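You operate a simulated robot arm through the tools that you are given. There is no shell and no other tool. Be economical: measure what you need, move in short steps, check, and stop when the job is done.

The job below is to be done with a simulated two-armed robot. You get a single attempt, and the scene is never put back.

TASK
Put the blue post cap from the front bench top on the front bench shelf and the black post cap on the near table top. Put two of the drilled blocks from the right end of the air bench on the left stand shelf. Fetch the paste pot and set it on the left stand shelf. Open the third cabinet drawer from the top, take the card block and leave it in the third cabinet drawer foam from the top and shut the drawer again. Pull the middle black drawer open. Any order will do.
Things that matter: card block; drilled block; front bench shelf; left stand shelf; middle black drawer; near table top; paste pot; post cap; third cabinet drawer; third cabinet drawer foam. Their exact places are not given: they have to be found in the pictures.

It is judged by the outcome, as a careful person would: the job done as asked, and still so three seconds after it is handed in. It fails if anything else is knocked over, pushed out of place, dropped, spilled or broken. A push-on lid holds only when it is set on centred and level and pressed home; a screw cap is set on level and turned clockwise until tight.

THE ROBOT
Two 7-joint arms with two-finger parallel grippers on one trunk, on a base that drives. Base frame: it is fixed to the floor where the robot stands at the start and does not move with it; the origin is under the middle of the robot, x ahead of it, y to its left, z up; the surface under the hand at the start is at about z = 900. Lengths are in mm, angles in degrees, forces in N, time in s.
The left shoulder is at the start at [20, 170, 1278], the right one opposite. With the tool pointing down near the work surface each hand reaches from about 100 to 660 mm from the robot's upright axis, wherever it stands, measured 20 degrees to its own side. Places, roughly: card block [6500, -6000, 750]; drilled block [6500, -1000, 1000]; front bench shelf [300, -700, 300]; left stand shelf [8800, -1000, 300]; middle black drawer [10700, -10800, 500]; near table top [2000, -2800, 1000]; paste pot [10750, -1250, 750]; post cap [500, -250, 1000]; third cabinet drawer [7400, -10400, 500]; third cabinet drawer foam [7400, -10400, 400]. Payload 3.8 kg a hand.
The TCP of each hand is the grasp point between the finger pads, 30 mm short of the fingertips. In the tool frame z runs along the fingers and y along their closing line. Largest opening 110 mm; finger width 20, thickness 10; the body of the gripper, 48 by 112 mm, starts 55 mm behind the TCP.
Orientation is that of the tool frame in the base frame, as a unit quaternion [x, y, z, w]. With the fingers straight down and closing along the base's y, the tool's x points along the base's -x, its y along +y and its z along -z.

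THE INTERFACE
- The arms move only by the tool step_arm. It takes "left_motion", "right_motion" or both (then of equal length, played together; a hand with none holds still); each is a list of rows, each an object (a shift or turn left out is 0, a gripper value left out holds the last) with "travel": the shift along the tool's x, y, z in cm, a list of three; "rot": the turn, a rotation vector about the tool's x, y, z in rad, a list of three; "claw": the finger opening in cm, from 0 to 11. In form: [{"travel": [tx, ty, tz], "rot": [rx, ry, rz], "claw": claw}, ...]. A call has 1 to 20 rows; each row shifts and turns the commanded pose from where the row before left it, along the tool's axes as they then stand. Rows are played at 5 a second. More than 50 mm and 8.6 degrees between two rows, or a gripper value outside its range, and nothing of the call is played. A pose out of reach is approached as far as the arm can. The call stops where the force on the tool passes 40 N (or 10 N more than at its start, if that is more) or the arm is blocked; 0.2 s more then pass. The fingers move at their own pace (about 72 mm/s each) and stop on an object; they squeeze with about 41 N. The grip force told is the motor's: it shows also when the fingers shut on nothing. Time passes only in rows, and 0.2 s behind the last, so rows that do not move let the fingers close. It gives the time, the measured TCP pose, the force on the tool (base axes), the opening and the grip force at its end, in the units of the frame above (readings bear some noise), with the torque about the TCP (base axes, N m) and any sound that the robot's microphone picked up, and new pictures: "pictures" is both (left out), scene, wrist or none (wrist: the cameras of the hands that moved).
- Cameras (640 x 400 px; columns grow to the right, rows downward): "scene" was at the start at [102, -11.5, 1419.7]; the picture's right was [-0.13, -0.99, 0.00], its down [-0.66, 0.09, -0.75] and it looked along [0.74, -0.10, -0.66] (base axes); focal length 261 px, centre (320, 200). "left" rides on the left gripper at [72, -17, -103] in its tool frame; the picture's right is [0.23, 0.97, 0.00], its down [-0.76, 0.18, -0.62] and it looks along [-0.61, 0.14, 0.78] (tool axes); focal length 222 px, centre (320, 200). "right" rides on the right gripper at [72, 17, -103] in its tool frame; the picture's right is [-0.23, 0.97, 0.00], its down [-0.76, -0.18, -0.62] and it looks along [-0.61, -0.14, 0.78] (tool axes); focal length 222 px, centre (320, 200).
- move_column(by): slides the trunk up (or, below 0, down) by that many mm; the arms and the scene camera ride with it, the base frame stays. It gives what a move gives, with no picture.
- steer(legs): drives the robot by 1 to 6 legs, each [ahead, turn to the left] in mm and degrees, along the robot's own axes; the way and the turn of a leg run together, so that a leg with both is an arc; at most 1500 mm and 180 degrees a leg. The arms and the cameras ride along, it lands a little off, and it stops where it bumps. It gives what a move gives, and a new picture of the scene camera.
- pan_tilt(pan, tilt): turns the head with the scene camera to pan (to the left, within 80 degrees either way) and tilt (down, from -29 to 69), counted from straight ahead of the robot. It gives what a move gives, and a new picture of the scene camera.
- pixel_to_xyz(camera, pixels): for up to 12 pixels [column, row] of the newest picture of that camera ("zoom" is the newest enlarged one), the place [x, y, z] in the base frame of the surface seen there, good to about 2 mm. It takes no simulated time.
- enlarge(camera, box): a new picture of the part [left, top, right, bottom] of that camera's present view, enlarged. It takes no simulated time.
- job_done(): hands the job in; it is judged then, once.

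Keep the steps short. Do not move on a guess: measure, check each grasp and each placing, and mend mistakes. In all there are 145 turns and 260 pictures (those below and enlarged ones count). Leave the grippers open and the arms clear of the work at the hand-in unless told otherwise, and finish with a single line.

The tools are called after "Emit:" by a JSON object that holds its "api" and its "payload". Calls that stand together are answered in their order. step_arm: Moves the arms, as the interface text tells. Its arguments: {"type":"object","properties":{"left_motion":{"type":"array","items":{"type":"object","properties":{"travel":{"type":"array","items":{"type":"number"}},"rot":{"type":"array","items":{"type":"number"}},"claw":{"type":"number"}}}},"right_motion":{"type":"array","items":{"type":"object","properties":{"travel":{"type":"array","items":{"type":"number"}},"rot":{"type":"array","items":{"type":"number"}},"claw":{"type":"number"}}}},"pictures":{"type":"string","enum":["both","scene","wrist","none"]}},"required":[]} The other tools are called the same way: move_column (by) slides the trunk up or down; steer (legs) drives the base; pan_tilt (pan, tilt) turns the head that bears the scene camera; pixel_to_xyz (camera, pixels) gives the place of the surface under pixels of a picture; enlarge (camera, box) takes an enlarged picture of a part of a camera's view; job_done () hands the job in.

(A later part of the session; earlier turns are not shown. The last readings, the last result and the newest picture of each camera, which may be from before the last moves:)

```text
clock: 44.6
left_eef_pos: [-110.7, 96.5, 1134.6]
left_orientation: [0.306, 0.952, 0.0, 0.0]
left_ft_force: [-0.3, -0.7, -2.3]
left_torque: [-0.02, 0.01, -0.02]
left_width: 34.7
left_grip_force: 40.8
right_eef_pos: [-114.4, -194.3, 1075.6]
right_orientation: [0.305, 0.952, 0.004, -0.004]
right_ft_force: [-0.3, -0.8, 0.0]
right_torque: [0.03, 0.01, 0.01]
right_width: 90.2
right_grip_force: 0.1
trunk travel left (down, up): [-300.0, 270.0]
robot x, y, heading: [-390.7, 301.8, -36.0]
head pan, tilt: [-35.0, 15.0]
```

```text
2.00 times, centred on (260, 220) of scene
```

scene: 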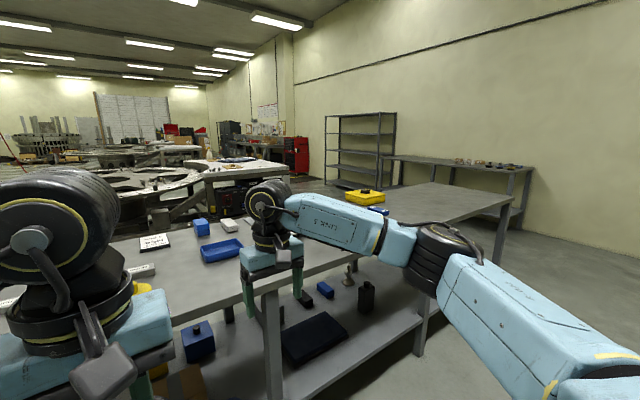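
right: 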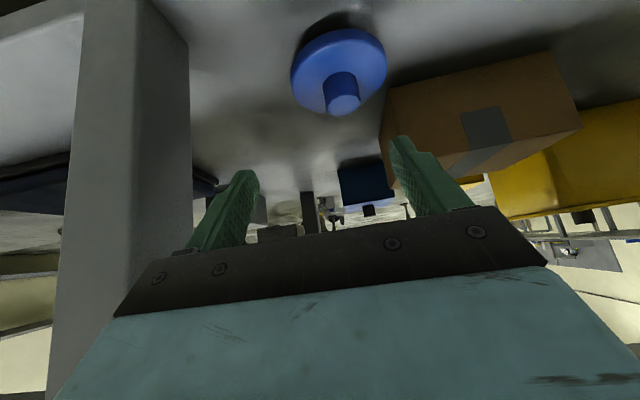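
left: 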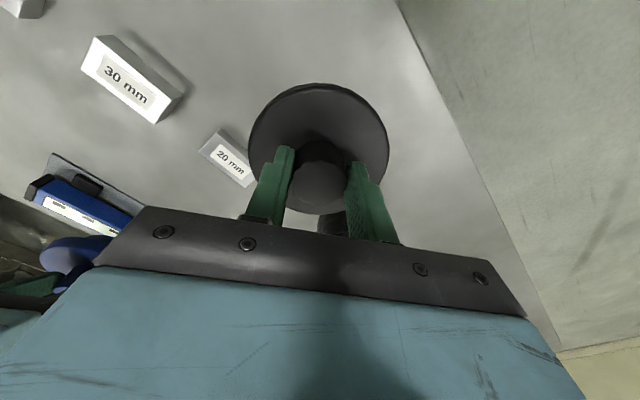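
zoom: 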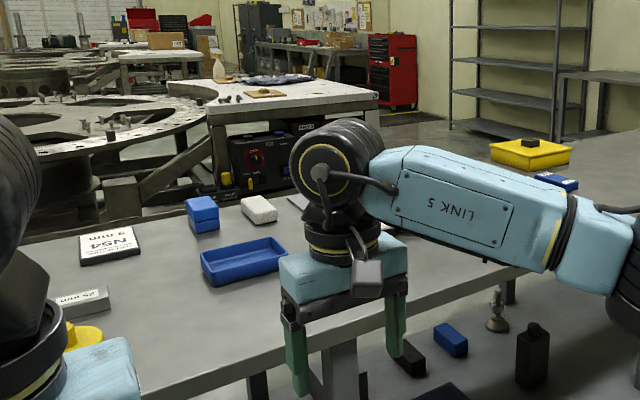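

Emit:
{"api": "pixel_to_xyz", "payload": {"camera": "scene", "pixels": [[490, 205], [425, 186], [405, 188], [505, 209], [475, 215], [500, 250], [420, 340], [365, 215], [320, 240], [200, 215]]}}

Emit:
{"api": "pixel_to_xyz", "payload": {"camera": "zoom", "pixels": [[375, 100], [215, 125], [190, 85], [330, 88], [225, 90], [275, 95], [240, 110], [310, 100], [420, 130], [60, 155], [300, 72], [160, 185]]}}

```text
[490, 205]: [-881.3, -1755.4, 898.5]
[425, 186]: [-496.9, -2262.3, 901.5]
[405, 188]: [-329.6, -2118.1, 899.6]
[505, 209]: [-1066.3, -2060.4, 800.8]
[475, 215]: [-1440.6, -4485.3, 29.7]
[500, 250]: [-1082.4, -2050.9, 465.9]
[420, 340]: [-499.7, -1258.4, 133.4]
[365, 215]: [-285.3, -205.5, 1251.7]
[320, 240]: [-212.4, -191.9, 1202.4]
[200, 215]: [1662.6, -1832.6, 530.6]
```

```text
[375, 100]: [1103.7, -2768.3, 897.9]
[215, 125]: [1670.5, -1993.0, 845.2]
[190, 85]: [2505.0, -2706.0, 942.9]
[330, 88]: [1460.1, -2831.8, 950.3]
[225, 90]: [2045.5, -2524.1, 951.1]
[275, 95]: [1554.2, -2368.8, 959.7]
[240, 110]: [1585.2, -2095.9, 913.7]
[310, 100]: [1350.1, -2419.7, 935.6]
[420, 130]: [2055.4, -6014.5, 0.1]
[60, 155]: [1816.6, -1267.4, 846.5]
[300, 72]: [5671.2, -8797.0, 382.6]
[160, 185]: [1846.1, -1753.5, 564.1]
```

The near table is the white-topped one (top z≈950), its front edge about 2.1 m behind this bench. The bench's right end is about 2.3 m to my right, so I'll go round that way. First I'll tuck the right hand and look right.

Emit:
{"api": "step_arm", "payload": {"right_motion": [{"travel": [4.5, 0, -1]}, {"travel": [4.5, 0, -1]}, {"travel": [4.5, 0, -1]}, {"travel": [3.5, 0, -1]}, {}], "pictures": "none"}}

Emit:
{"api": "pan_tilt", "payload": {"pan": -80, "tilt": 15}}

```text
clock: 45.8
left_eef_pos: [-112.3, 98.4, 1133.2]
left_orientation: [0.306, 0.952, 0.0, 0.0]
left_ft_force: [-0.3, -0.7, -2.0]
left_torque: [0.02, 0.01, 0.04]
left_width: 34.5
left_grip_force: 40.8
right_eef_pos: [-251.3, -94.5, 1116.8]
right_orientation: [0.306, 0.952, 0.003, -0.003]
right_ft_force: [0.3, 0.4, 1.0]
right_torque: [-0.02, 0.02, 0.03]
right_width: 89.9
right_grip_force: 0.1
trunk travel left (down, up): [-300.0, 270.0]
robot x, y, heading: [-388.7, 304.3, -36.2]
head pan, tilt: [-35.0, 15.0]
```

```text
clock: 46.9
left_eef_pos: [-111.1, 97.5, 1135.9]
left_orientation: [0.305, 0.952, 0.0, 0.0]
left_ft_force: [-0.5, -0.8, -2.1]
left_torque: [-0.01, 0.02, 0.01]
left_width: 34.6
left_grip_force: 40.9
right_eef_pos: [-251.6, -94.8, 1116.1]
right_orientation: [0.306, 0.952, 0.003, -0.004]
right_ft_force: [1.0, -1.2, -0.1]
right_torque: [-0.03, -0.03, -0.01]
right_width: 90.0
right_grip_force: 0.0
trunk travel left (down, up): [-300.0, 270.0]
robot x, y, heading: [-392.2, 300.4, -35.9]
head pan, tilt: [-80.0, 15.0]
```

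scene: 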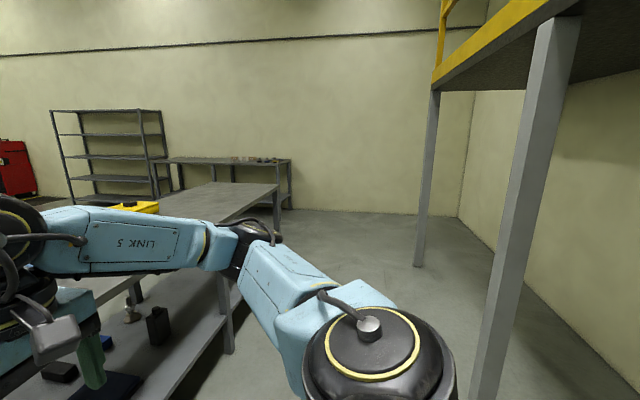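

Emit:
{"api": "pixel_to_xyz", "payload": {"camera": "scene", "pixels": [[500, 300], [418, 255], [228, 340], [278, 230], [275, 184], [340, 230], [480, 385]]}}

```text
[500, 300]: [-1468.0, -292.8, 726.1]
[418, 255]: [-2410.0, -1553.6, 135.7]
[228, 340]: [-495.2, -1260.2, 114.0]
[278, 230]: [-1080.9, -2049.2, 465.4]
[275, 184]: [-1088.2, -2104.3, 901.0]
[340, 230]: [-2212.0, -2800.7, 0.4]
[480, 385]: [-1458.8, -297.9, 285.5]
```

Two mezzanine columns stand at the right of the corridor; its middle is free. I'll drive along the bench.

Emit:
{"api": "steer", "payload": {"legs": [[110, 0], [0, -90], [1400, 0], [1400, 0], [0, 90]]}}

Emit:
{"api": "pan_tilt", "payload": {"pan": 15, "tilt": 20}}

```text
clock: 68.9
left_eef_pos: [-1647.6, -2233.3, 1136.0]
left_orientation: [0.303, 0.953, 0.0, 0.0]
left_ft_force: [0.6, 0.4, -0.6]
left_torque: [-0.02, 0.03, 0.01]
left_width: 34.6
left_grip_force: 40.8
right_eef_pos: [-1787.6, -2426.8, 1116.3]
right_orientation: [0.303, 0.953, 0.003, -0.004]
right_ft_force: [0.3, -0.6, -0.1]
right_torque: [-0.02, 0.05, 0.0]
right_width: 90.0
right_grip_force: 0.1
trunk travel left (down, up): [-300.0, 270.0]
robot x, y, heading: [-1930.0, -2031.9, -35.6]
head pan, tilt: [-80.0, 15.0]
```

scene: 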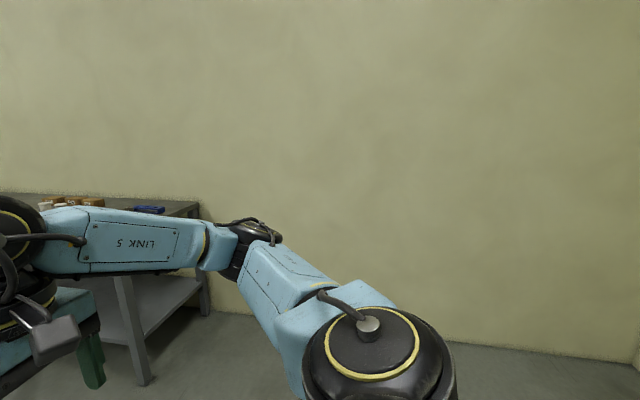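

```text
clock: 70.6
left_eef_pos: [-1649.3, -2232.3, 1135.6]
left_orientation: [0.303, 0.953, 0.0, 0.0]
left_ft_force: [-0.6, -0.2, -1.8]
left_torque: [0.01, 0.03, 0.01]
left_width: 34.5
left_grip_force: 41.2
right_eef_pos: [-1786.8, -2425.6, 1116.1]
right_orientation: [0.303, 0.953, 0.003, -0.004]
right_ft_force: [-0.3, 0.5, 0.8]
right_torque: [-0.01, 0.01, -0.01]
right_width: 89.9
right_grip_force: 0.1
trunk travel left (down, up): [-300.0, 270.0]
robot x, y, heading: [-1928.4, -2030.3, -36.0]
head pan, tilt: [15.0, 20.0]
```

scene: 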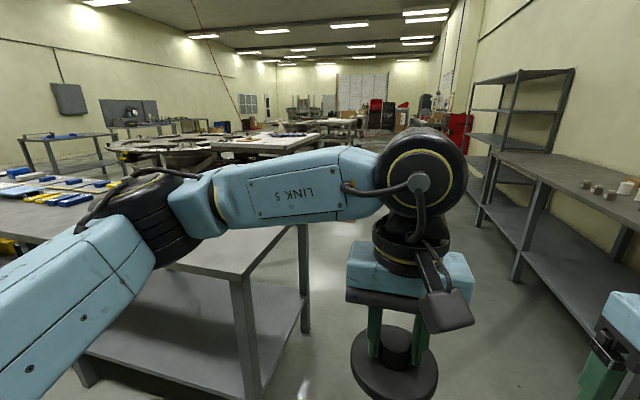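

Emit:
{"api": "pixel_to_xyz", "payload": {"camera": "scene", "pixels": [[515, 275], [480, 215], [475, 180], [300, 320], [240, 390], [295, 145], [215, 150], [300, 180], [160, 190], [600, 300], [255, 165]]}}

```text
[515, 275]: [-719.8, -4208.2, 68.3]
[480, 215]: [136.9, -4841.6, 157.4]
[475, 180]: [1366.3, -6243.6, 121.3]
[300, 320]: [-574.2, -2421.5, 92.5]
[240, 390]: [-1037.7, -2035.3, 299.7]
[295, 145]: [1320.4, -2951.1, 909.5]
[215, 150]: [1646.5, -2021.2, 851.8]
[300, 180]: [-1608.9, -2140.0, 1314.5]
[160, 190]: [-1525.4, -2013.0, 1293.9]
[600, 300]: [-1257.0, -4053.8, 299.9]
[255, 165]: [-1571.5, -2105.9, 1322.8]
```

Emit:
{"api": "steer", "payload": {"legs": [[1500, 0], [1500, 0], [220, 0], [0, 90], [420, 0]]}}

Emit:
{"api": "pan_tilt", "payload": {"pan": 0, "tilt": 35}}

```text
clock: 92.4
left_eef_pos: [1120.4, -3288.9, 1135.5]
left_orientation: [-0.462, 0.887, 0.0, 0.0]
left_ft_force: [-0.2, -0.2, -2.0]
left_torque: [-0.02, -0.01, 0.02]
left_width: 34.6
left_grip_force: 41.5
right_eef_pos: [1314.0, -3425.2, 1116.8]
right_orientation: [-0.461, 0.887, 0.0, -0.006]
right_ft_force: [0.1, 0.7, 0.1]
right_torque: [-0.03, -0.01, 0.01]
right_width: 89.9
right_grip_force: 0.1
trunk travel left (down, up): [-300.0, 270.0]
robot x, y, heading: [918.8, -3575.2, 54.4]
head pan, tilt: [15.0, 20.0]
```

scene: 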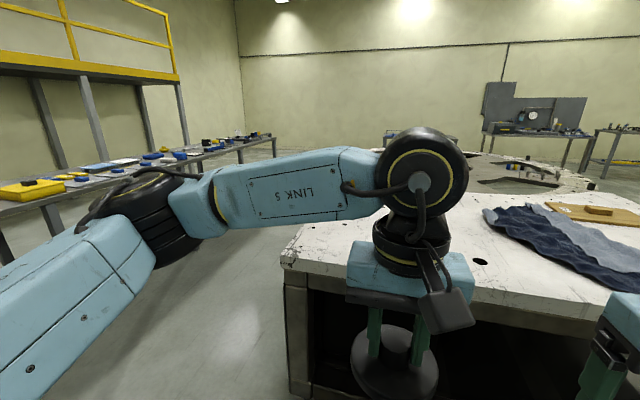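

```text
clock: 93.1
left_eef_pos: [1119.7, -3288.4, 1135.9]
left_orientation: [-0.462, 0.887, 0.0, 0.0]
left_ft_force: [0.8, -0.1, -2.0]
left_torque: [-0.03, 0.02, 0.01]
left_width: 34.5
left_grip_force: 41.0
right_eef_pos: [1312.6, -3427.8, 1115.9]
right_orientation: [-0.461, 0.887, -0.001, -0.004]
right_ft_force: [-0.3, -0.5, 0.1]
right_torque: [0.03, 0.01, -0.03]
right_width: 89.9
right_grip_force: 0.0
trunk travel left (down, up): [-300.0, 270.0]
robot x, y, heading: [917.1, -3570.5, 54.3]
head pan, tilt: [0.0, 35.0]
```

scene: 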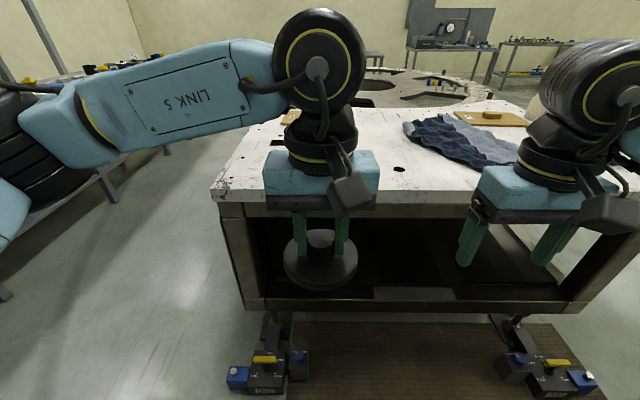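

Emit:
{"api": "pixel_to_xyz", "payload": {"camera": "scene", "pixels": [[225, 195], [400, 190], [250, 165], [390, 168], [400, 200], [420, 180], [265, 385], [545, 390], [400, 385], [290, 118], [410, 130]]}}

```text
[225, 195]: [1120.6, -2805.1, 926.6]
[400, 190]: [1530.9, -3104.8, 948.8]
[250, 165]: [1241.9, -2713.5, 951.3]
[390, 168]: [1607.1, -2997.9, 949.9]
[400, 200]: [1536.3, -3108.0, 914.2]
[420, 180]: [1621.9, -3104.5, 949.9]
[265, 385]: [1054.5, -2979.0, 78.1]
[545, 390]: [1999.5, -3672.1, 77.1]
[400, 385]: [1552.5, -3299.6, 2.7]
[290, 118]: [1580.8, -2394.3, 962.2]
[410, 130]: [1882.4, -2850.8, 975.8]
```

Table right edge is a line at about 740 mm ahead; empty white area near its left corner. I'll drive 260 mm closer.

Emit:
{"api": "steer", "payload": {"legs": [[260, 0]]}}

Emit:
{"api": "step_arm", "payload": {"left_motion": [{"travel": [-3.2, 2.7, 0]}, {"travel": [-3.2, 2.7, 0]}, {"travel": [-3.2, 2.7, 0]}, {"travel": [-3.2, 2.7, 0]}, {"travel": [-3.2, 2.7, 0]}, {"travel": [-3.2, 2.5, 0]}, {"travel": [-3.2, 0, 0]}, {}], "pictures": "both"}}

```text
clock: 95.0
left_eef_pos: [1270.2, -3078.3, 1136.3]
left_orientation: [-0.462, 0.887, 0.0, -0.001]
left_ft_force: [-0.5, -0.6, -1.7]
left_torque: [-0.03, -0.01, 0.03]
left_width: 34.4
left_grip_force: 40.8
right_eef_pos: [1463.1, -3216.6, 1117.8]
right_orientation: [-0.462, 0.887, -0.001, -0.005]
right_ft_force: [-0.9, -0.2, 0.1]
right_torque: [0.0, 0.02, 0.0]
right_width: 90.1
right_grip_force: 0.1
trunk travel left (down, up): [-300.0, 270.0]
robot x, y, heading: [1069.4, -3361.3, 54.6]
head pan, tilt: [0.0, 35.0]
```

scene: 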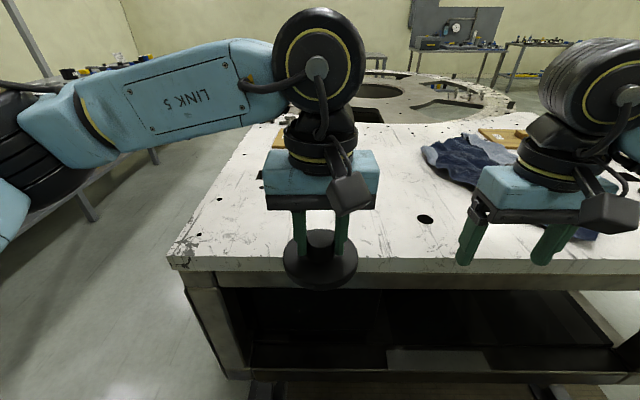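

```text
clock: 96.8
left_eef_pos: [1265.6, -2803.0, 1135.6]
left_orientation: [-0.462, 0.887, 0.001, 0.001]
left_ft_force: [0.0, 0.2, -2.1]
left_torque: [-0.01, 0.01, 0.0]
left_width: 34.6
left_grip_force: 41.6
right_eef_pos: [1462.9, -3217.6, 1117.0]
right_orientation: [-0.462, 0.887, 0.0, -0.004]
right_ft_force: [0.2, -0.6, -0.2]
right_torque: [0.01, -0.03, 0.01]
right_width: 89.9
right_grip_force: 0.0
trunk travel left (down, up): [-300.0, 270.0]
robot x, y, heading: [1067.9, -3359.6, 54.5]
head pan, tilt: [0.0, 35.0]
```

scene: 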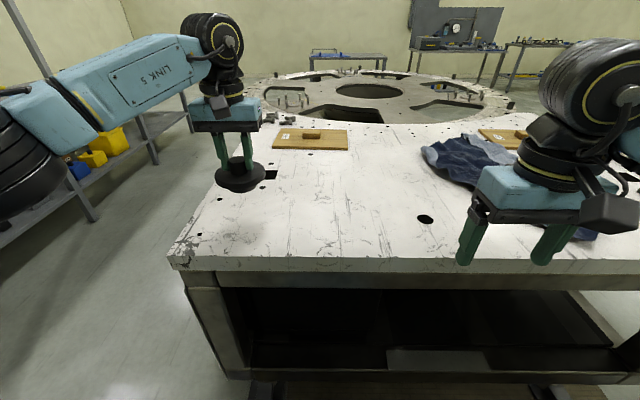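
left: 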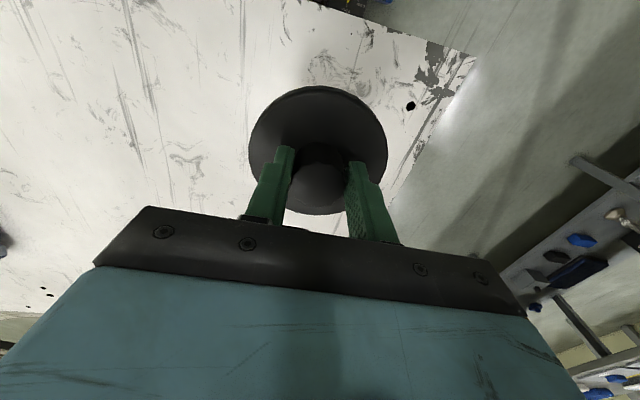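

Emit:
{"api": "pixel_to_xyz", "payload": {"camera": "scene", "pixels": [[270, 175], [215, 165], [201, 200], [225, 210], [300, 200], [260, 215]]}}

```text
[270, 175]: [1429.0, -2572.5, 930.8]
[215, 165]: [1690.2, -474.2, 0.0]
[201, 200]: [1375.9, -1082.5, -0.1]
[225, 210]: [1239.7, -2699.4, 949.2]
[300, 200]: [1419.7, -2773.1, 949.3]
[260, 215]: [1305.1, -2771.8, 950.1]
```

Emit:
{"api": "step_arm", "payload": {"left_motion": [{"travel": [0, -4, 0]}, {"travel": [0, 0, 4.5]}, {"travel": [0, 0, 4.5]}, {"travel": [0, 0, 2.2]}, {"travel": [0, 0, 0.3]}, {"travel": [0, 0, 0.2]}, {}], "pictures": "scene"}}

```text
clock: 98.4
left_eef_pos: [1299.9, -2826.8, 1021.6]
left_orientation: [-0.462, 0.887, 0.001, 0.003]
left_ft_force: [-0.3, 4.0, 23.0]
left_torque: [-0.08, 0.43, -0.1]
left_width: 34.8
left_grip_force: 41.8
right_eef_pos: [1462.7, -3217.4, 1116.7]
right_orientation: [-0.462, 0.887, 0.0, -0.004]
right_ft_force: [-0.1, 0.7, 0.3]
right_torque: [0.04, 0.01, 0.0]
right_width: 90.0
right_grip_force: 0.1
trunk travel left (down, up): [-300.0, 270.0]
robot x, y, heading: [1068.4, -3360.1, 54.4]
head pan, tilt: [0.0, 35.0]
```

scene: 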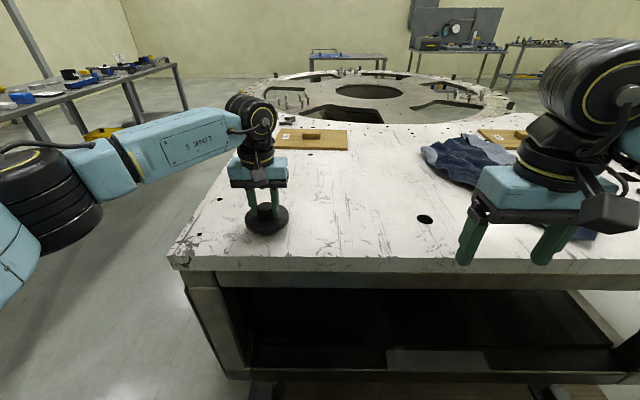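

Firm contact (23 N). I'll ease up 1 mm, open and rise, then tuck back.

Emit:
{"api": "step_arm", "payload": {"left_motion": [{"travel": [0, 0, -0.1]}, {"claw": 9}, {"claw": 9}, {"claw": 9}, {"travel": [0, 0, -3]}, {"travel": [0, 0, -4]}, {"travel": [0, 0, -4]}, {"travel": [4, -1.7, 0]}, {"travel": [4, -1.7, 0]}, {"travel": [4, -1.7, 0]}, {"travel": [4, -1.7, 0]}, {"travel": [4, -1.7, 0]}, {"travel": [4, -1.7, 0]}, {}], "pictures": "scene"}}

```text
clock: 101.4
left_eef_pos: [1245.9, -3082.5, 1128.5]
left_orientation: [-0.462, 0.887, 0.0, 0.0]
left_ft_force: [0.3, 0.8, -0.3]
left_torque: [0.0, -0.01, -0.01]
left_width: 89.9
left_grip_force: 0.1
right_eef_pos: [1462.9, -3216.6, 1116.2]
right_orientation: [-0.462, 0.887, 0.0, -0.005]
right_ft_force: [0.9, 0.3, -0.1]
right_torque: [-0.02, 0.03, -0.03]
right_width: 89.9
right_grip_force: 0.0
trunk travel left (down, up): [-300.0, 270.0]
robot x, y, heading: [1068.3, -3362.3, 54.4]
head pan, tilt: [0.0, 35.0]
```

scene: 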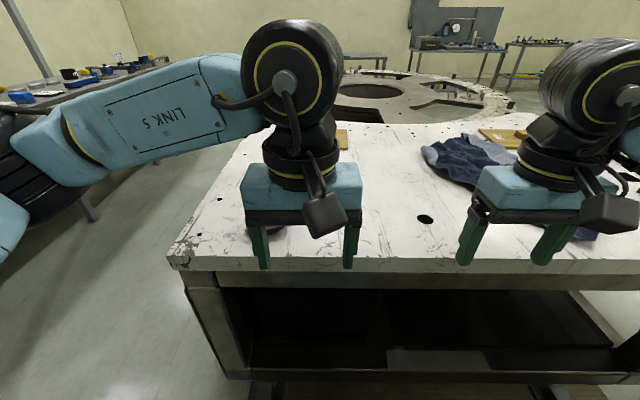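

Now to the card block area. I'll back off, turn to look along the hall and check the cap on the way.

Emit:
{"api": "steer", "payload": {"legs": [[-500, 0]]}}

Emit:
{"api": "pan_tilt", "payload": {"pan": -80, "tilt": 12}}

```text
clock: 104.3
left_eef_pos: [958.2, -3486.6, 1129.5]
left_orientation: [-0.463, 0.887, 0.0, 0.001]
left_ft_force: [0.6, 0.0, -0.5]
left_torque: [0.0, -0.02, -0.04]
left_width: 90.0
left_grip_force: 0.1
right_eef_pos: [1174.0, -3621.5, 1116.9]
right_orientation: [-0.463, 0.886, -0.001, -0.004]
right_ft_force: [0.1, -0.8, -0.1]
right_torque: [0.02, 0.01, 0.04]
right_width: 90.2
right_grip_force: 0.1
trunk travel left (down, up): [-300.0, 270.0]
robot x, y, heading: [781.7, -3766.3, 54.9]
head pan, tilt: [0.0, 35.0]
```

scene: 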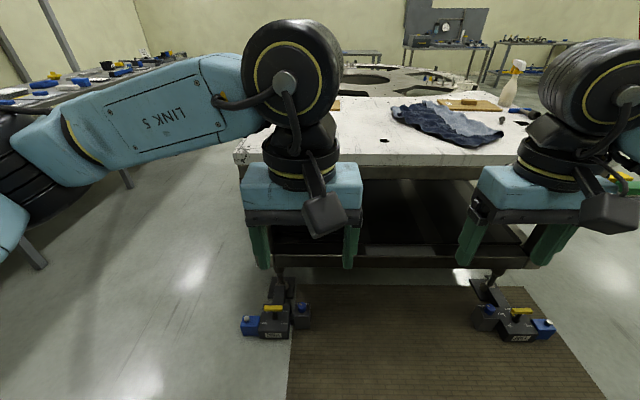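

```text
clock: 105.8
left_eef_pos: [958.3, -3487.0, 1129.0]
left_orientation: [-0.463, 0.886, 0.0, 0.0]
left_ft_force: [-0.4, 0.1, -0.1]
left_torque: [0.0, -0.03, 0.02]
left_width: 90.3
left_grip_force: 0.1
right_eef_pos: [1175.6, -3620.4, 1116.4]
right_orientation: [-0.462, 0.887, 0.0, -0.004]
right_ft_force: [-0.3, -0.7, -0.6]
right_torque: [-0.03, 0.03, -0.02]
right_width: 89.9
right_grip_force: 0.0
trunk travel left (down, up): [-300.0, 270.0]
robot x, y, heading: [782.4, -3766.0, 54.6]
head pan, tilt: [-80.0, 12.0]
```

scene: 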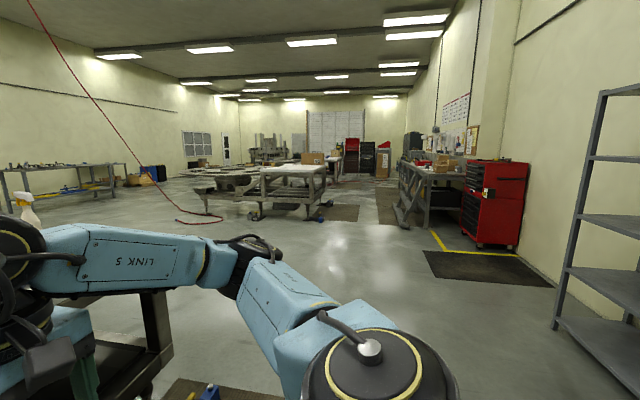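

Emit:
{"api": "pixel_to_xyz", "payload": {"camera": "scene", "pixels": [[290, 170], [262, 172], [325, 170], [312, 158], [270, 195], [318, 200], [405, 215], [430, 190], [345, 212], [215, 185], [250, 165], [340, 160]]}}

Emit:
{"api": "enlarge", "payload": {"camera": "scene", "box": [170, 110, 490, 310]}}

```text
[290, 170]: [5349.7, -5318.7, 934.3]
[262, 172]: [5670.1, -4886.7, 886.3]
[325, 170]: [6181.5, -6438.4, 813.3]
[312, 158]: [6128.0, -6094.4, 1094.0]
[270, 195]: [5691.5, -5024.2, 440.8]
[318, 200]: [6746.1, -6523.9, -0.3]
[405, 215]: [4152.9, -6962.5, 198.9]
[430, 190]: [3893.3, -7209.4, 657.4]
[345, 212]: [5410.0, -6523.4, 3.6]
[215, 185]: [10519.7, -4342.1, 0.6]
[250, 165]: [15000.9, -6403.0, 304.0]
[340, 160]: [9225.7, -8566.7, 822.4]
```

```text
2.00 times, centred on (330, 210) of scene
```

zoom: 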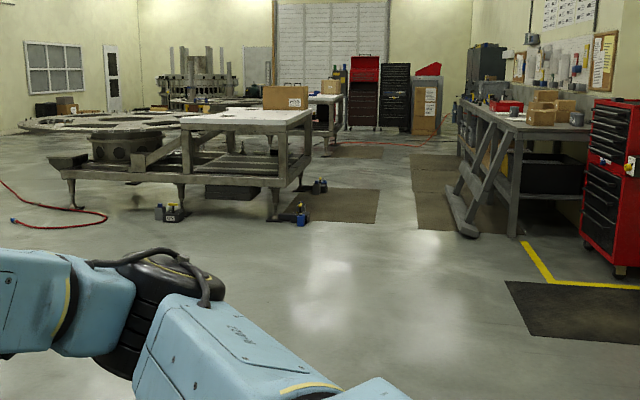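

Emit:
{"api": "steer", "payload": {"legs": [[0, -87.5], [1500, 0], [1500, 0], [1200, 0]]}}

Emit:
{"api": "pan_tilt", "payload": {"pan": 25, "tilt": 20}}

```text
clock: 129.7
left_eef_pos: [4571.1, -6254.0, 1129.0]
left_orientation: [0.288, 0.958, 0.0, 0.0]
left_ft_force: [-0.3, -0.1, 0.0]
left_torque: [0.02, 0.0, -0.02]
left_width: 89.9
left_grip_force: 0.1
right_eef_pos: [4442.3, -6474.7, 1118.0]
right_orientation: [0.288, 0.958, 0.002, -0.003]
right_ft_force: [-0.5, 0.3, -0.1]
right_torque: [0.0, -0.04, 0.02]
right_width: 90.0
right_grip_force: 0.0
trunk travel left (down, up): [-300.0, 270.0]
robot x, y, heading: [4287.2, -6085.1, -34.1]
head pan, tilt: [-80.0, 12.0]
```

scene: 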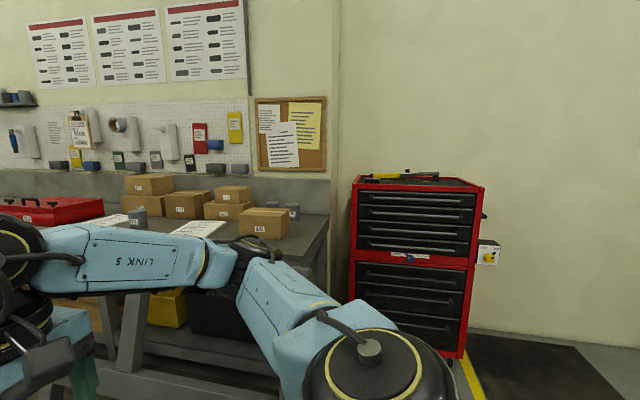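

```text
clock: 131.6
left_eef_pos: [4570.3, -6253.6, 1127.6]
left_orientation: [0.288, 0.958, 0.0, 0.0]
left_ft_force: [0.8, 0.0, -0.3]
left_torque: [-0.01, -0.02, 0.03]
left_width: 89.8
left_grip_force: 0.0
right_eef_pos: [4442.0, -6474.6, 1117.2]
right_orientation: [0.289, 0.957, 0.004, -0.004]
right_ft_force: [-0.2, -0.5, 0.3]
right_torque: [-0.04, -0.03, -0.02]
right_width: 89.9
right_grip_force: 0.0
trunk travel left (down, up): [-300.0, 270.0]
robot x, y, heading: [4288.1, -6082.6, -34.0]
head pan, tilt: [25.0, 20.0]
```

scene: 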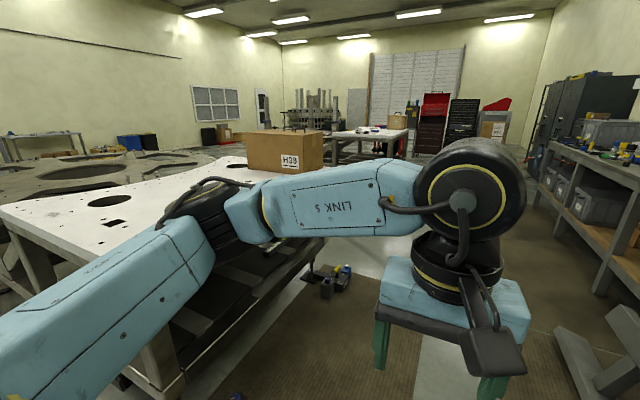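

Emit:
{"api": "steer", "payload": {"legs": [[1300, 0]]}}

Emit:
{"api": "pan_tilt", "payload": {"pan": 78, "tilt": 25}}

```text
clock: 138.1
left_eef_pos: [5645.8, -6978.1, 1128.5]
left_orientation: [0.287, 0.958, 0.0, -0.001]
left_ft_force: [-0.7, -0.3, 0.6]
left_torque: [0.01, 0.01, -0.01]
left_width: 90.1
left_grip_force: 0.1
right_eef_pos: [5516.6, -7196.9, 1115.9]
right_orientation: [0.288, 0.958, 0.003, -0.004]
right_ft_force: [0.3, -0.3, 0.1]
right_torque: [-0.03, -0.02, -0.01]
right_width: 89.9
right_grip_force: 0.1
trunk travel left (down, up): [-300.0, 270.0]
robot x, y, heading: [5359.8, -6804.7, -33.8]
head pan, tilt: [25.0, 20.0]
```

scene: 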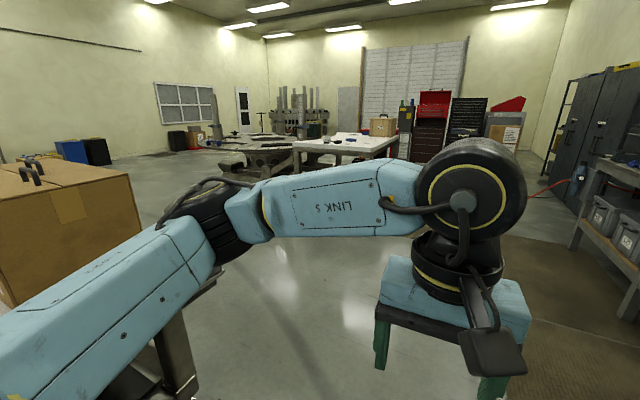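

```text
clock: 139.3
left_eef_pos: [5644.7, -6977.5, 1129.2]
left_orientation: [0.287, 0.958, -0.001, 0.0]
left_ft_force: [0.0, 0.0, 0.0]
left_torque: [0.02, 0.02, 0.01]
left_width: 90.0
left_grip_force: 0.1
right_eef_pos: [5516.2, -7198.1, 1117.0]
right_orientation: [0.288, 0.958, 0.002, -0.004]
right_ft_force: [-0.7, 0.1, 0.1]
right_torque: [-0.02, -0.01, 0.0]
right_width: 89.9
right_grip_force: 0.0
trunk travel left (down, up): [-300.0, 270.0]
robot x, y, heading: [5359.0, -6807.0, -34.1]
head pan, tilt: [78.0, 25.0]
```

scene: 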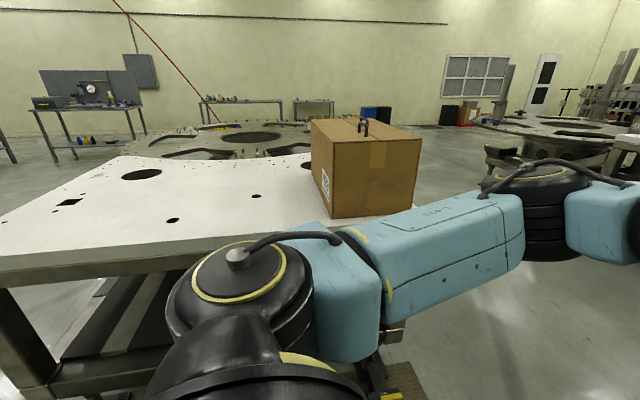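

Emit:
{"api": "pixel_to_xyz", "payload": {"camera": "scene", "pixels": [[370, 180], [330, 200], [415, 160], [360, 130], [200, 135], [480, 150], [520, 125], [50, 380], [330, 117]]}}

Emit:
{"api": "steer", "payload": {"legs": [[1000, 60]]}}

```text
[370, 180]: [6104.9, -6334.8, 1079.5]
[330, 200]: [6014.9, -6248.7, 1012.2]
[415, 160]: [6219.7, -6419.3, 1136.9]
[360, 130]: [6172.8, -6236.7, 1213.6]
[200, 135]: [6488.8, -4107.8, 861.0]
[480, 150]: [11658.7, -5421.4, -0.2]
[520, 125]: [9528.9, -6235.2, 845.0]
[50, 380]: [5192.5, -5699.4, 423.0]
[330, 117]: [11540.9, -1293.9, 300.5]
```

```text
clock: 143.1
left_eef_pos: [6396.3, -6879.1, 1129.7]
left_orientation: [-0.107, 0.994, 0.0, 0.0]
left_ft_force: [0.0, 0.6, -0.3]
left_torque: [0.05, 0.01, -0.01]
left_width: 89.7
left_grip_force: 0.0
right_eef_pos: [6463.7, -7126.3, 1116.4]
right_orientation: [-0.104, 0.995, 0.002, -0.005]
right_ft_force: [-0.1, -0.1, 0.0]
right_torque: [0.04, -0.02, 0.04]
right_width: 90.2
right_grip_force: 0.1
trunk travel left (down, up): [-300.0, 270.0]
robot x, y, heading: [6073.9, -6961.0, 11.7]
head pan, tilt: [78.0, 25.0]
stopped in leg 1: the robot was blocked; the commanded pose is now the measured one
```

scene: 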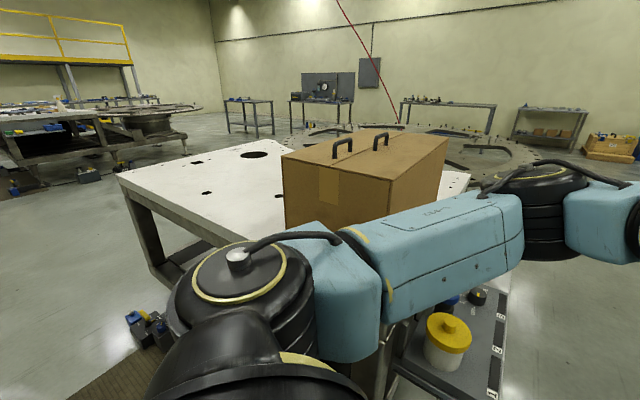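

Something blocked the base. There is a small stand with a yellow-lidded pot at (448,340) beside the carton. I'll measure around and check that the carton hasn't moved.

Emit:
{"api": "pixel_to_xyz", "payload": {"camera": "scene", "pixels": [[300, 190], [400, 190], [375, 140], [448, 330], [490, 350], [480, 295], [505, 310], [420, 370], [130, 180], [155, 330]]}}

Emit:
{"api": "pan_tilt", "payload": {"pan": 30, "tilt": 45}}

```text
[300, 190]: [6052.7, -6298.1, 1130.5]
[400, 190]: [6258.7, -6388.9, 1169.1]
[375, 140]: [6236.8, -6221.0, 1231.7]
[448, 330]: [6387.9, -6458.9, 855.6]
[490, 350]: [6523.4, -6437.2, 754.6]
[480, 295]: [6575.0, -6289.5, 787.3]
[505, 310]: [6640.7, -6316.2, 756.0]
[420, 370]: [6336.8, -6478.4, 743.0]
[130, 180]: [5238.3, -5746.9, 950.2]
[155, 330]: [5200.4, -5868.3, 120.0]
```

```text
clock: 144.3
left_eef_pos: [6396.4, -6876.6, 1130.0]
left_orientation: [-0.107, 0.994, 0.0, 0.001]
left_ft_force: [-0.3, 0.2, 0.1]
left_torque: [0.03, 0.01, 0.0]
left_width: 89.9
left_grip_force: 0.1
right_eef_pos: [6463.6, -7123.1, 1116.9]
right_orientation: [-0.106, 0.994, 0.002, -0.005]
right_ft_force: [-0.2, 0.2, 0.4]
right_torque: [-0.01, 0.03, 0.01]
right_width: 90.1
right_grip_force: 0.0
trunk travel left (down, up): [-300.0, 270.0]
robot x, y, heading: [6073.6, -6964.0, 11.6]
head pan, tilt: [30.0, 45.0]
```

scene: 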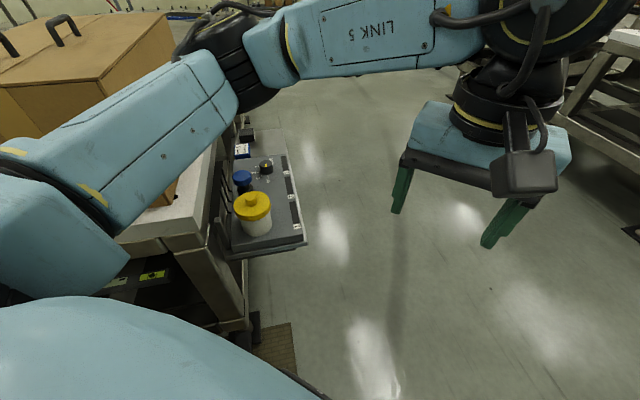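

The carton is unmoved; the base touched the table's foot. A side tray (z≈750) hangs on this end of the table. I'll back off and go around to face it.

Emit:
{"api": "steer", "payload": {"legs": [[-140, 0], [0, -47.7], [680, 0], [0, 90], [950, 0], [0, 90]]}}

Emit:
{"api": "pan_tilt", "payload": {"pan": 0, "tilt": 45}}

```text
clock: 163.3
left_eef_pos: [6786.3, -6454.2, 1130.8]
left_orientation: [0.951, -0.309, 0.0, 0.0]
left_ft_force: [0.1, -0.2, 0.0]
left_torque: [-0.01, 0.0, -0.01]
left_width: 90.0
left_grip_force: 0.1
right_eef_pos: [6925.6, -6240.8, 1116.6]
right_orientation: [0.951, -0.31, 0.003, 0.003]
right_ft_force: [0.1, -0.3, 0.4]
right_torque: [0.0, 0.0, 0.01]
right_width: 89.9
right_grip_force: 0.1
trunk travel left (down, up): [-300.0, 270.0]
robot x, y, heading: [7062.5, -6635.8, 143.4]
head pan, tilt: [30.0, 45.0]
```

scene: 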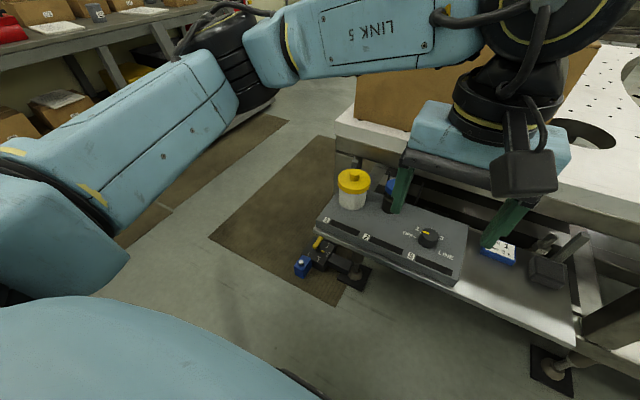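

```text
clock: 164.3
left_eef_pos: [6786.9, -6454.0, 1128.6]
left_orientation: [0.951, -0.31, 0.001, 0.001]
left_ft_force: [0.3, -0.1, 0.6]
left_torque: [0.0, 0.0, 0.0]
left_width: 90.0
left_grip_force: 0.1
right_eef_pos: [6924.8, -6240.1, 1116.8]
right_orientation: [0.95, -0.311, 0.004, 0.003]
right_ft_force: [-0.4, -0.2, -0.3]
right_torque: [0.0, -0.01, 0.01]
right_width: 90.2
right_grip_force: 0.1
trunk travel left (down, up): [-300.0, 270.0]
robot x, y, heading: [7061.9, -6636.7, 143.5]
head pan, tilt: [0.0, 45.0]
```

scene: 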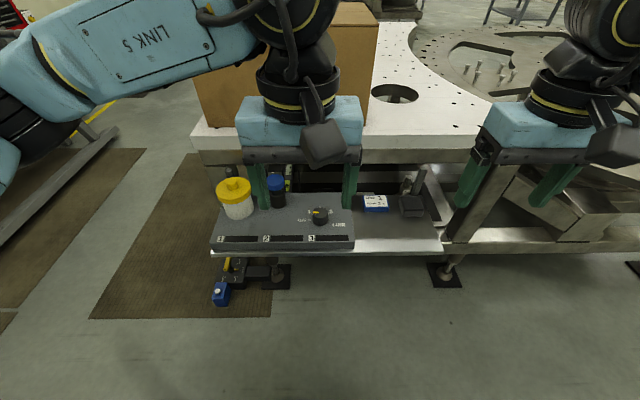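

Emit:
{"api": "enlarge", "payload": {"camera": "scene", "box": [200, 150, 460, 312]}}

```text
2.46 times, centred on (330, 231) of scene
```

zoom: 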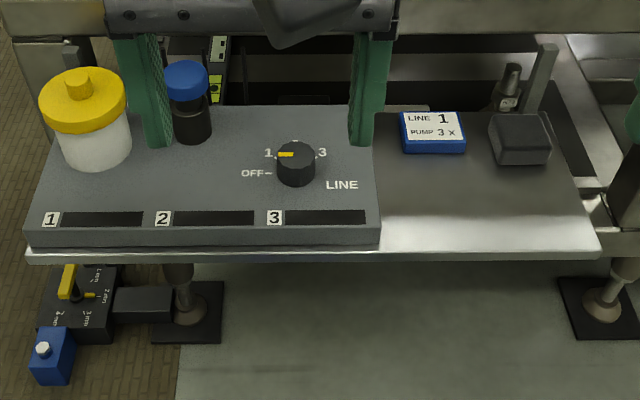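

The blue block with a white card ("LINE 1 / PUMP 3x") at zoom (433,132) looks like the card block. Measuring it.

Emit:
{"api": "pixel_to_xyz", "payload": {"camera": "zoom", "pixels": [[433, 126], [404, 118], [462, 118], [405, 148], [463, 148], [434, 147], [434, 112], [490, 200], [520, 140], [395, 180], [375, 150]]}}

```text
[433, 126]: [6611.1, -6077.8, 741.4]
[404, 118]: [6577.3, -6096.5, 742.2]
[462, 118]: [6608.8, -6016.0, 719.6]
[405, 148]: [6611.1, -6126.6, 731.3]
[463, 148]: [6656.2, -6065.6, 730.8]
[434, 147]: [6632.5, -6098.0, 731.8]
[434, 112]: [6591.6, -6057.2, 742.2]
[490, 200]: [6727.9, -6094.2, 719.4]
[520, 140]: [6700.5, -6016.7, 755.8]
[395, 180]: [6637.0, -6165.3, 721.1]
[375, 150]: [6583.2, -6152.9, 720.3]
```

Emit:
{"api": "pixel_to_xyz", "payload": {"camera": "scene", "pixels": [[400, 160], [400, 150], [400, 130], [250, 150], [440, 245], [460, 160]]}}

Emit:
{"api": "steer", "payload": {"legs": [[150, 0]]}}

Emit:
{"api": "move_column", "payload": {"by": -100}}

```text
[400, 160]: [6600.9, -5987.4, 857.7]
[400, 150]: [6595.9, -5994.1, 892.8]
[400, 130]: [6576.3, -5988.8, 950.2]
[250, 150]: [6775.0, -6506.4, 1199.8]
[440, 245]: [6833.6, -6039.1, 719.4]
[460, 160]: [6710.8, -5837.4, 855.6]
```

```text
clock: 165.7
left_eef_pos: [6667.0, -6363.9, 1129.6]
left_orientation: [0.951, -0.31, -0.001, 0.0]
left_ft_force: [-0.2, 0.8, 0.6]
left_torque: [-0.04, 0.0, -0.01]
left_width: 90.1
left_grip_force: 0.1
right_eef_pos: [6806.4, -6150.9, 1116.3]
right_orientation: [0.951, -0.31, 0.004, 0.003]
right_ft_force: [-0.1, 0.9, -0.2]
right_torque: [-0.01, -0.01, -0.02]
right_width: 90.1
right_grip_force: 0.0
trunk travel left (down, up): [-300.0, 270.0]
robot x, y, heading: [6942.4, -6546.0, 143.3]
head pan, tilt: [0.0, 45.0]
```

scene: 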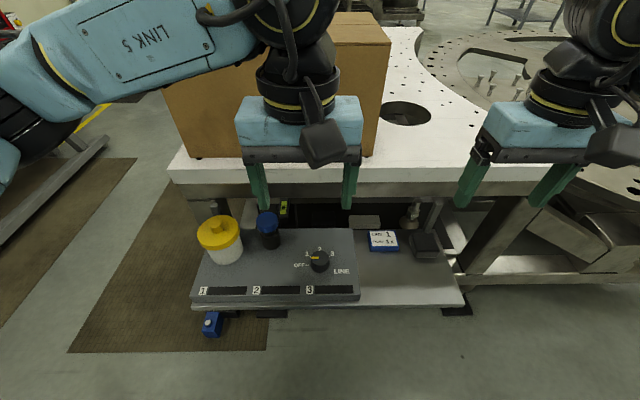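

```text
clock: 167.0
left_eef_pos: [6666.6, -6364.6, 1030.4]
left_orientation: [0.951, -0.31, 0.0, 0.001]
left_ft_force: [0.0, 0.0, 0.6]
left_torque: [0.02, 0.02, -0.03]
left_width: 90.0
left_grip_force: 0.1
right_eef_pos: [6807.7, -6152.3, 1017.1]
right_orientation: [0.95, -0.311, 0.004, 0.003]
right_ft_force: [-0.2, 0.5, 0.0]
right_torque: [0.02, -0.01, 0.0]
right_width: 90.1
right_grip_force: 0.1
trunk travel left (down, up): [-200.0, 370.0]
robot x, y, heading: [6944.8, -6541.9, 143.3]
head pan, tilt: [0.0, 45.0]
```

Table edge is only about 60 mm behind the block, so I'll use the right hand leaning back 30°. Approaching to about 7 cm above.

Emit:
{"api": "step_arm", "payload": {"right_motion": [{"rot": [0, -0.13, 0], "claw": 10}, {"rot": [0, -0.13, 0]}, {"rot": [0, -0.13, 0]}, {"rot": [0, -0.13, 0]}, {"travel": [-0.79, 0.9, 4.3]}, {"travel": [-0.79, 0.9, 4.3]}, {"travel": [-0.79, 0.9, 4.3]}, {"travel": [-0.79, 0.9, 4.3]}, {"travel": [-0.79, 0.9, 4.3]}, {"travel": [-0.79, 0.9, 4.3]}, {}], "pictures": "both"}}

```text
clock: 169.4
left_eef_pos: [6667.4, -6364.1, 1029.7]
left_orientation: [0.951, -0.309, 0.001, 0.0]
left_ft_force: [-0.1, -0.1, -0.1]
left_torque: [0.02, 0.01, 0.01]
left_width: 89.9
left_grip_force: 0.0
right_eef_pos: [6637.0, -6093.6, 814.5]
right_orientation: [0.919, -0.302, -0.241, -0.078]
right_ft_force: [0.6, -0.7, -0.8]
right_torque: [0.0, 0.0, -0.02]
right_width: 100.0
right_grip_force: 0.1
right hand out of reach, approached as far as the arm can: row 4
trunk travel left (down, up): [-200.0, 370.0]
robot x, y, heading: [6944.8, -6546.1, 143.2]
head pan, tilt: [0.0, 45.0]
```

scene: 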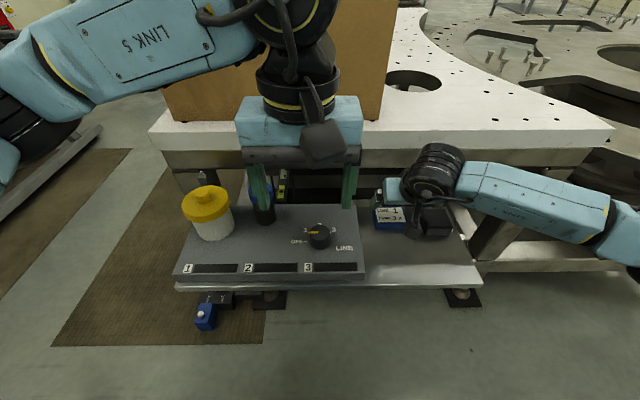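
right: 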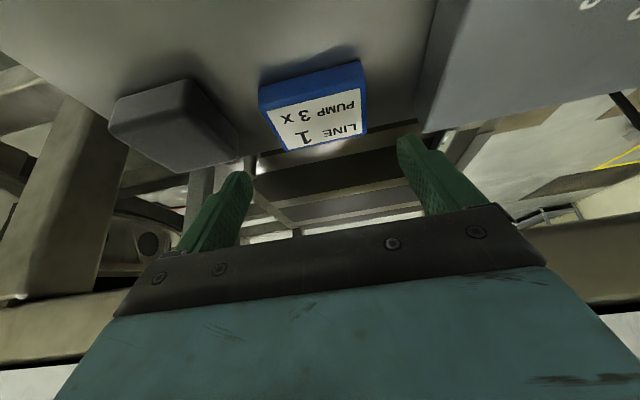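

Emit:
{"api": "pixel_to_xyz", "payload": {"camera": "right", "pixels": [[315, 115], [262, 105], [364, 88], [284, 148], [366, 132], [312, 85], [180, 110], [190, 150]]}}

```text
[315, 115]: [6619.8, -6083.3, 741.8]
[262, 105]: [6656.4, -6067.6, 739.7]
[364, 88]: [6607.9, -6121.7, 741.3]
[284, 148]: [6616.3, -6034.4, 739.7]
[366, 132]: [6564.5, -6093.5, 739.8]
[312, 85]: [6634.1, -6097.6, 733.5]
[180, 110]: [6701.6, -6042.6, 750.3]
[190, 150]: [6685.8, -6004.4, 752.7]
```

Block centre (6611,-6079), skewed about 5°. I'll rotate the wrist to match, go down and close.

Emit:
{"api": "step_arm", "payload": {"right_motion": [{"rot": [0.041, 0, 0.073]}, {"travel": [0.54, 0.33, 2.0]}, {"travel": [0.54, 0.34, 2.1]}, {"travel": [0.54, 0, 2.0]}, {}, {"claw": 0}, {"claw": 0}, {"claw": 0}, {"claw": 0}], "pictures": "wrist"}}

```text
clock: 171.4
left_eef_pos: [6667.1, -6364.1, 1029.7]
left_orientation: [0.951, -0.31, 0.0, 0.0]
left_ft_force: [0.8, -0.4, 0.0]
left_torque: [0.0, -0.01, 0.02]
left_width: 90.0
left_grip_force: 0.0
right_eef_pos: [6621.0, -6090.0, 755.5]
right_orientation: [0.906, -0.339, -0.237, -0.088]
right_ft_force: [-0.3, -0.5, -0.3]
right_torque: [-0.01, 0.01, 0.03]
right_width: 80.3
right_grip_force: 41.5
trunk travel left (down, up): [-200.0, 370.0]
robot x, y, heading: [6943.1, -6547.6, 143.0]
head pan, tilt: [0.0, 45.0]
```

right: 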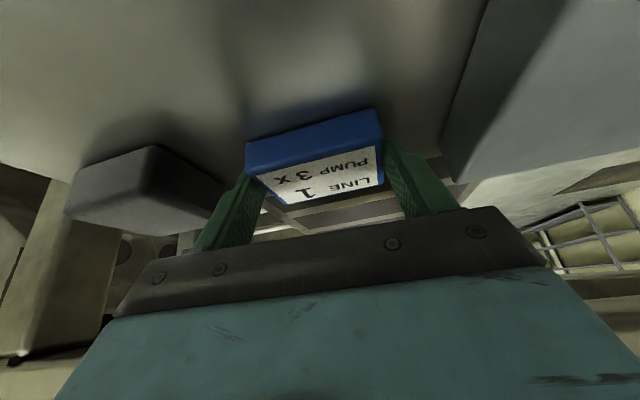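

Emit:
{"api": "step_arm", "payload": {"right_motion": [{"travel": [-0.98, 0, -1.74]}, {"travel": [-1.5, 0, -2.6]}, {"travel": [-1.5, 0, -2.6]}, {}], "pictures": "wrist"}}

```text
clock: 172.4
left_eef_pos: [6667.2, -6364.4, 1029.5]
left_orientation: [0.951, -0.31, 0.0, -0.001]
left_ft_force: [-1.1, 0.3, 0.2]
left_torque: [-0.01, -0.02, 0.02]
left_width: 90.0
left_grip_force: 0.0
right_eef_pos: [6620.0, -6089.4, 835.7]
right_orientation: [0.906, -0.339, -0.237, -0.087]
right_ft_force: [-0.1, -0.3, -0.1]
right_torque: [-0.01, 0.0, 0.03]
right_width: 80.2
right_grip_force: 40.7
trunk travel left (down, up): [-200.0, 370.0]
robot x, y, heading: [6941.6, -6547.4, 143.4]
head pan, tilt: [0.0, 45.0]
```

right: 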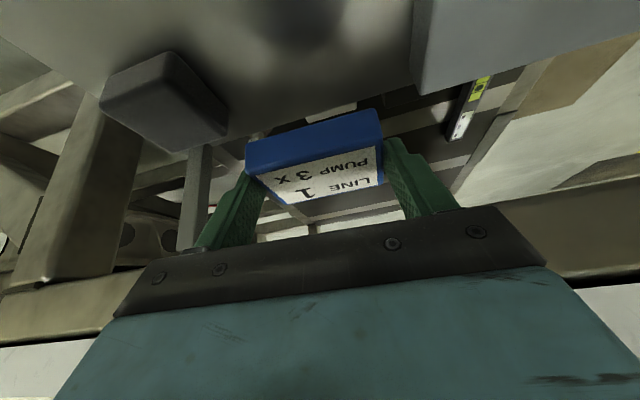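

Block held. I'll pull the hand in, back off and turn toward the cabinets.

Emit:
{"api": "step_arm", "payload": {"right_motion": [{"travel": [3.0, 0, -3.2]}, {"travel": [3.92, 0, -2.2]}, {"travel": [3.92, 0, -2.2]}, {"travel": [3.92, 0, -2.2]}, {"travel": [3.92, 0, -2.2]}, {}], "pictures": "none"}}

Emit:
{"api": "steer", "payload": {"legs": [[-250, 0], [0, 144]]}}

Emit:
{"api": "pan_tilt", "payload": {"pan": -10, "tilt": 15}}

```text
clock: 173.8
left_eef_pos: [6667.9, -6364.0, 1029.9]
left_orientation: [0.951, -0.31, 0.0, 0.0]
left_ft_force: [-0.4, -0.3, 0.3]
left_torque: [0.02, 0.05, -0.03]
left_width: 90.0
left_grip_force: 0.1
right_eef_pos: [6775.2, -6230.0, 841.7]
right_orientation: [0.906, -0.34, -0.237, -0.088]
right_ft_force: [-0.5, -0.1, -1.0]
right_torque: [-0.01, 0.0, 0.01]
right_width: 80.1
right_grip_force: 40.9
right hand out of reach, approached as far as the arm can: row 5
trunk travel left (down, up): [-200.0, 370.0]
robot x, y, heading: [6940.8, -6552.2, 143.1]
head pan, tilt: [0.0, 45.0]
```

```text
clock: 181.5
left_eef_pos: [7252.6, -7008.8, 1028.2]
left_orientation: [0.594, 0.804, 0.0, 0.0]
left_ft_force: [0.0, -0.1, -0.9]
left_torque: [0.0, -0.02, 0.0]
left_width: 90.0
left_grip_force: 0.1
right_eef_pos: [7086.8, -7051.3, 843.1]
right_orientation: [0.608, 0.752, -0.159, 0.197]
right_ft_force: [0.5, -0.1, -1.5]
right_torque: [0.0, 0.0, 0.0]
right_width: 79.4
right_grip_force: 40.7
trunk travel left (down, up): [-200.0, 370.0]
robot x, y, heading: [7141.9, -6697.7, -73.5]
head pan, tilt: [0.0, 45.0]
```

scene: 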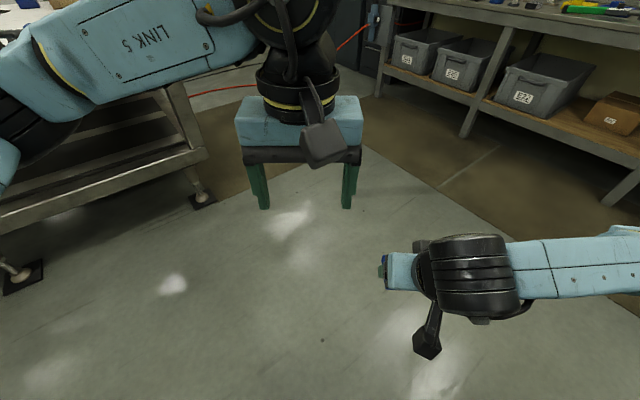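

```text
clock: 182.5
left_eef_pos: [7252.9, -7009.0, 1029.8]
left_orientation: [0.594, 0.805, 0.0, 0.0]
left_ft_force: [0.0, -0.4, -0.1]
left_torque: [-0.03, 0.01, -0.04]
left_width: 90.1
left_grip_force: 0.0
right_eef_pos: [7086.0, -7051.1, 843.0]
right_orientation: [0.608, 0.753, -0.157, 0.198]
right_ft_force: [0.0, -0.4, -0.3]
right_torque: [0.0, 0.03, -0.01]
right_width: 79.2
right_grip_force: 40.6
trunk travel left (down, up): [-200.0, 370.0]
robot x, y, heading: [7139.3, -6700.5, -73.6]
head pan, tilt: [-10.0, 15.0]
```

scene: 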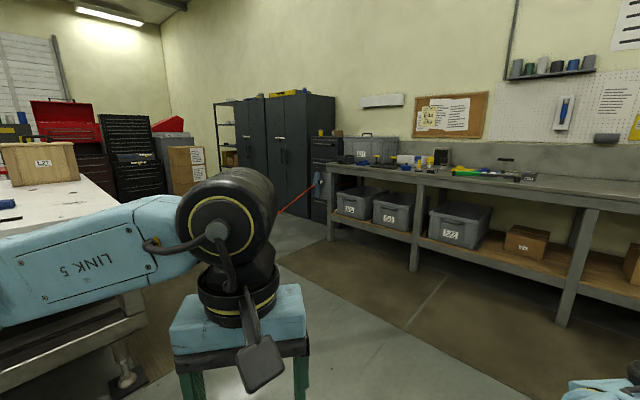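

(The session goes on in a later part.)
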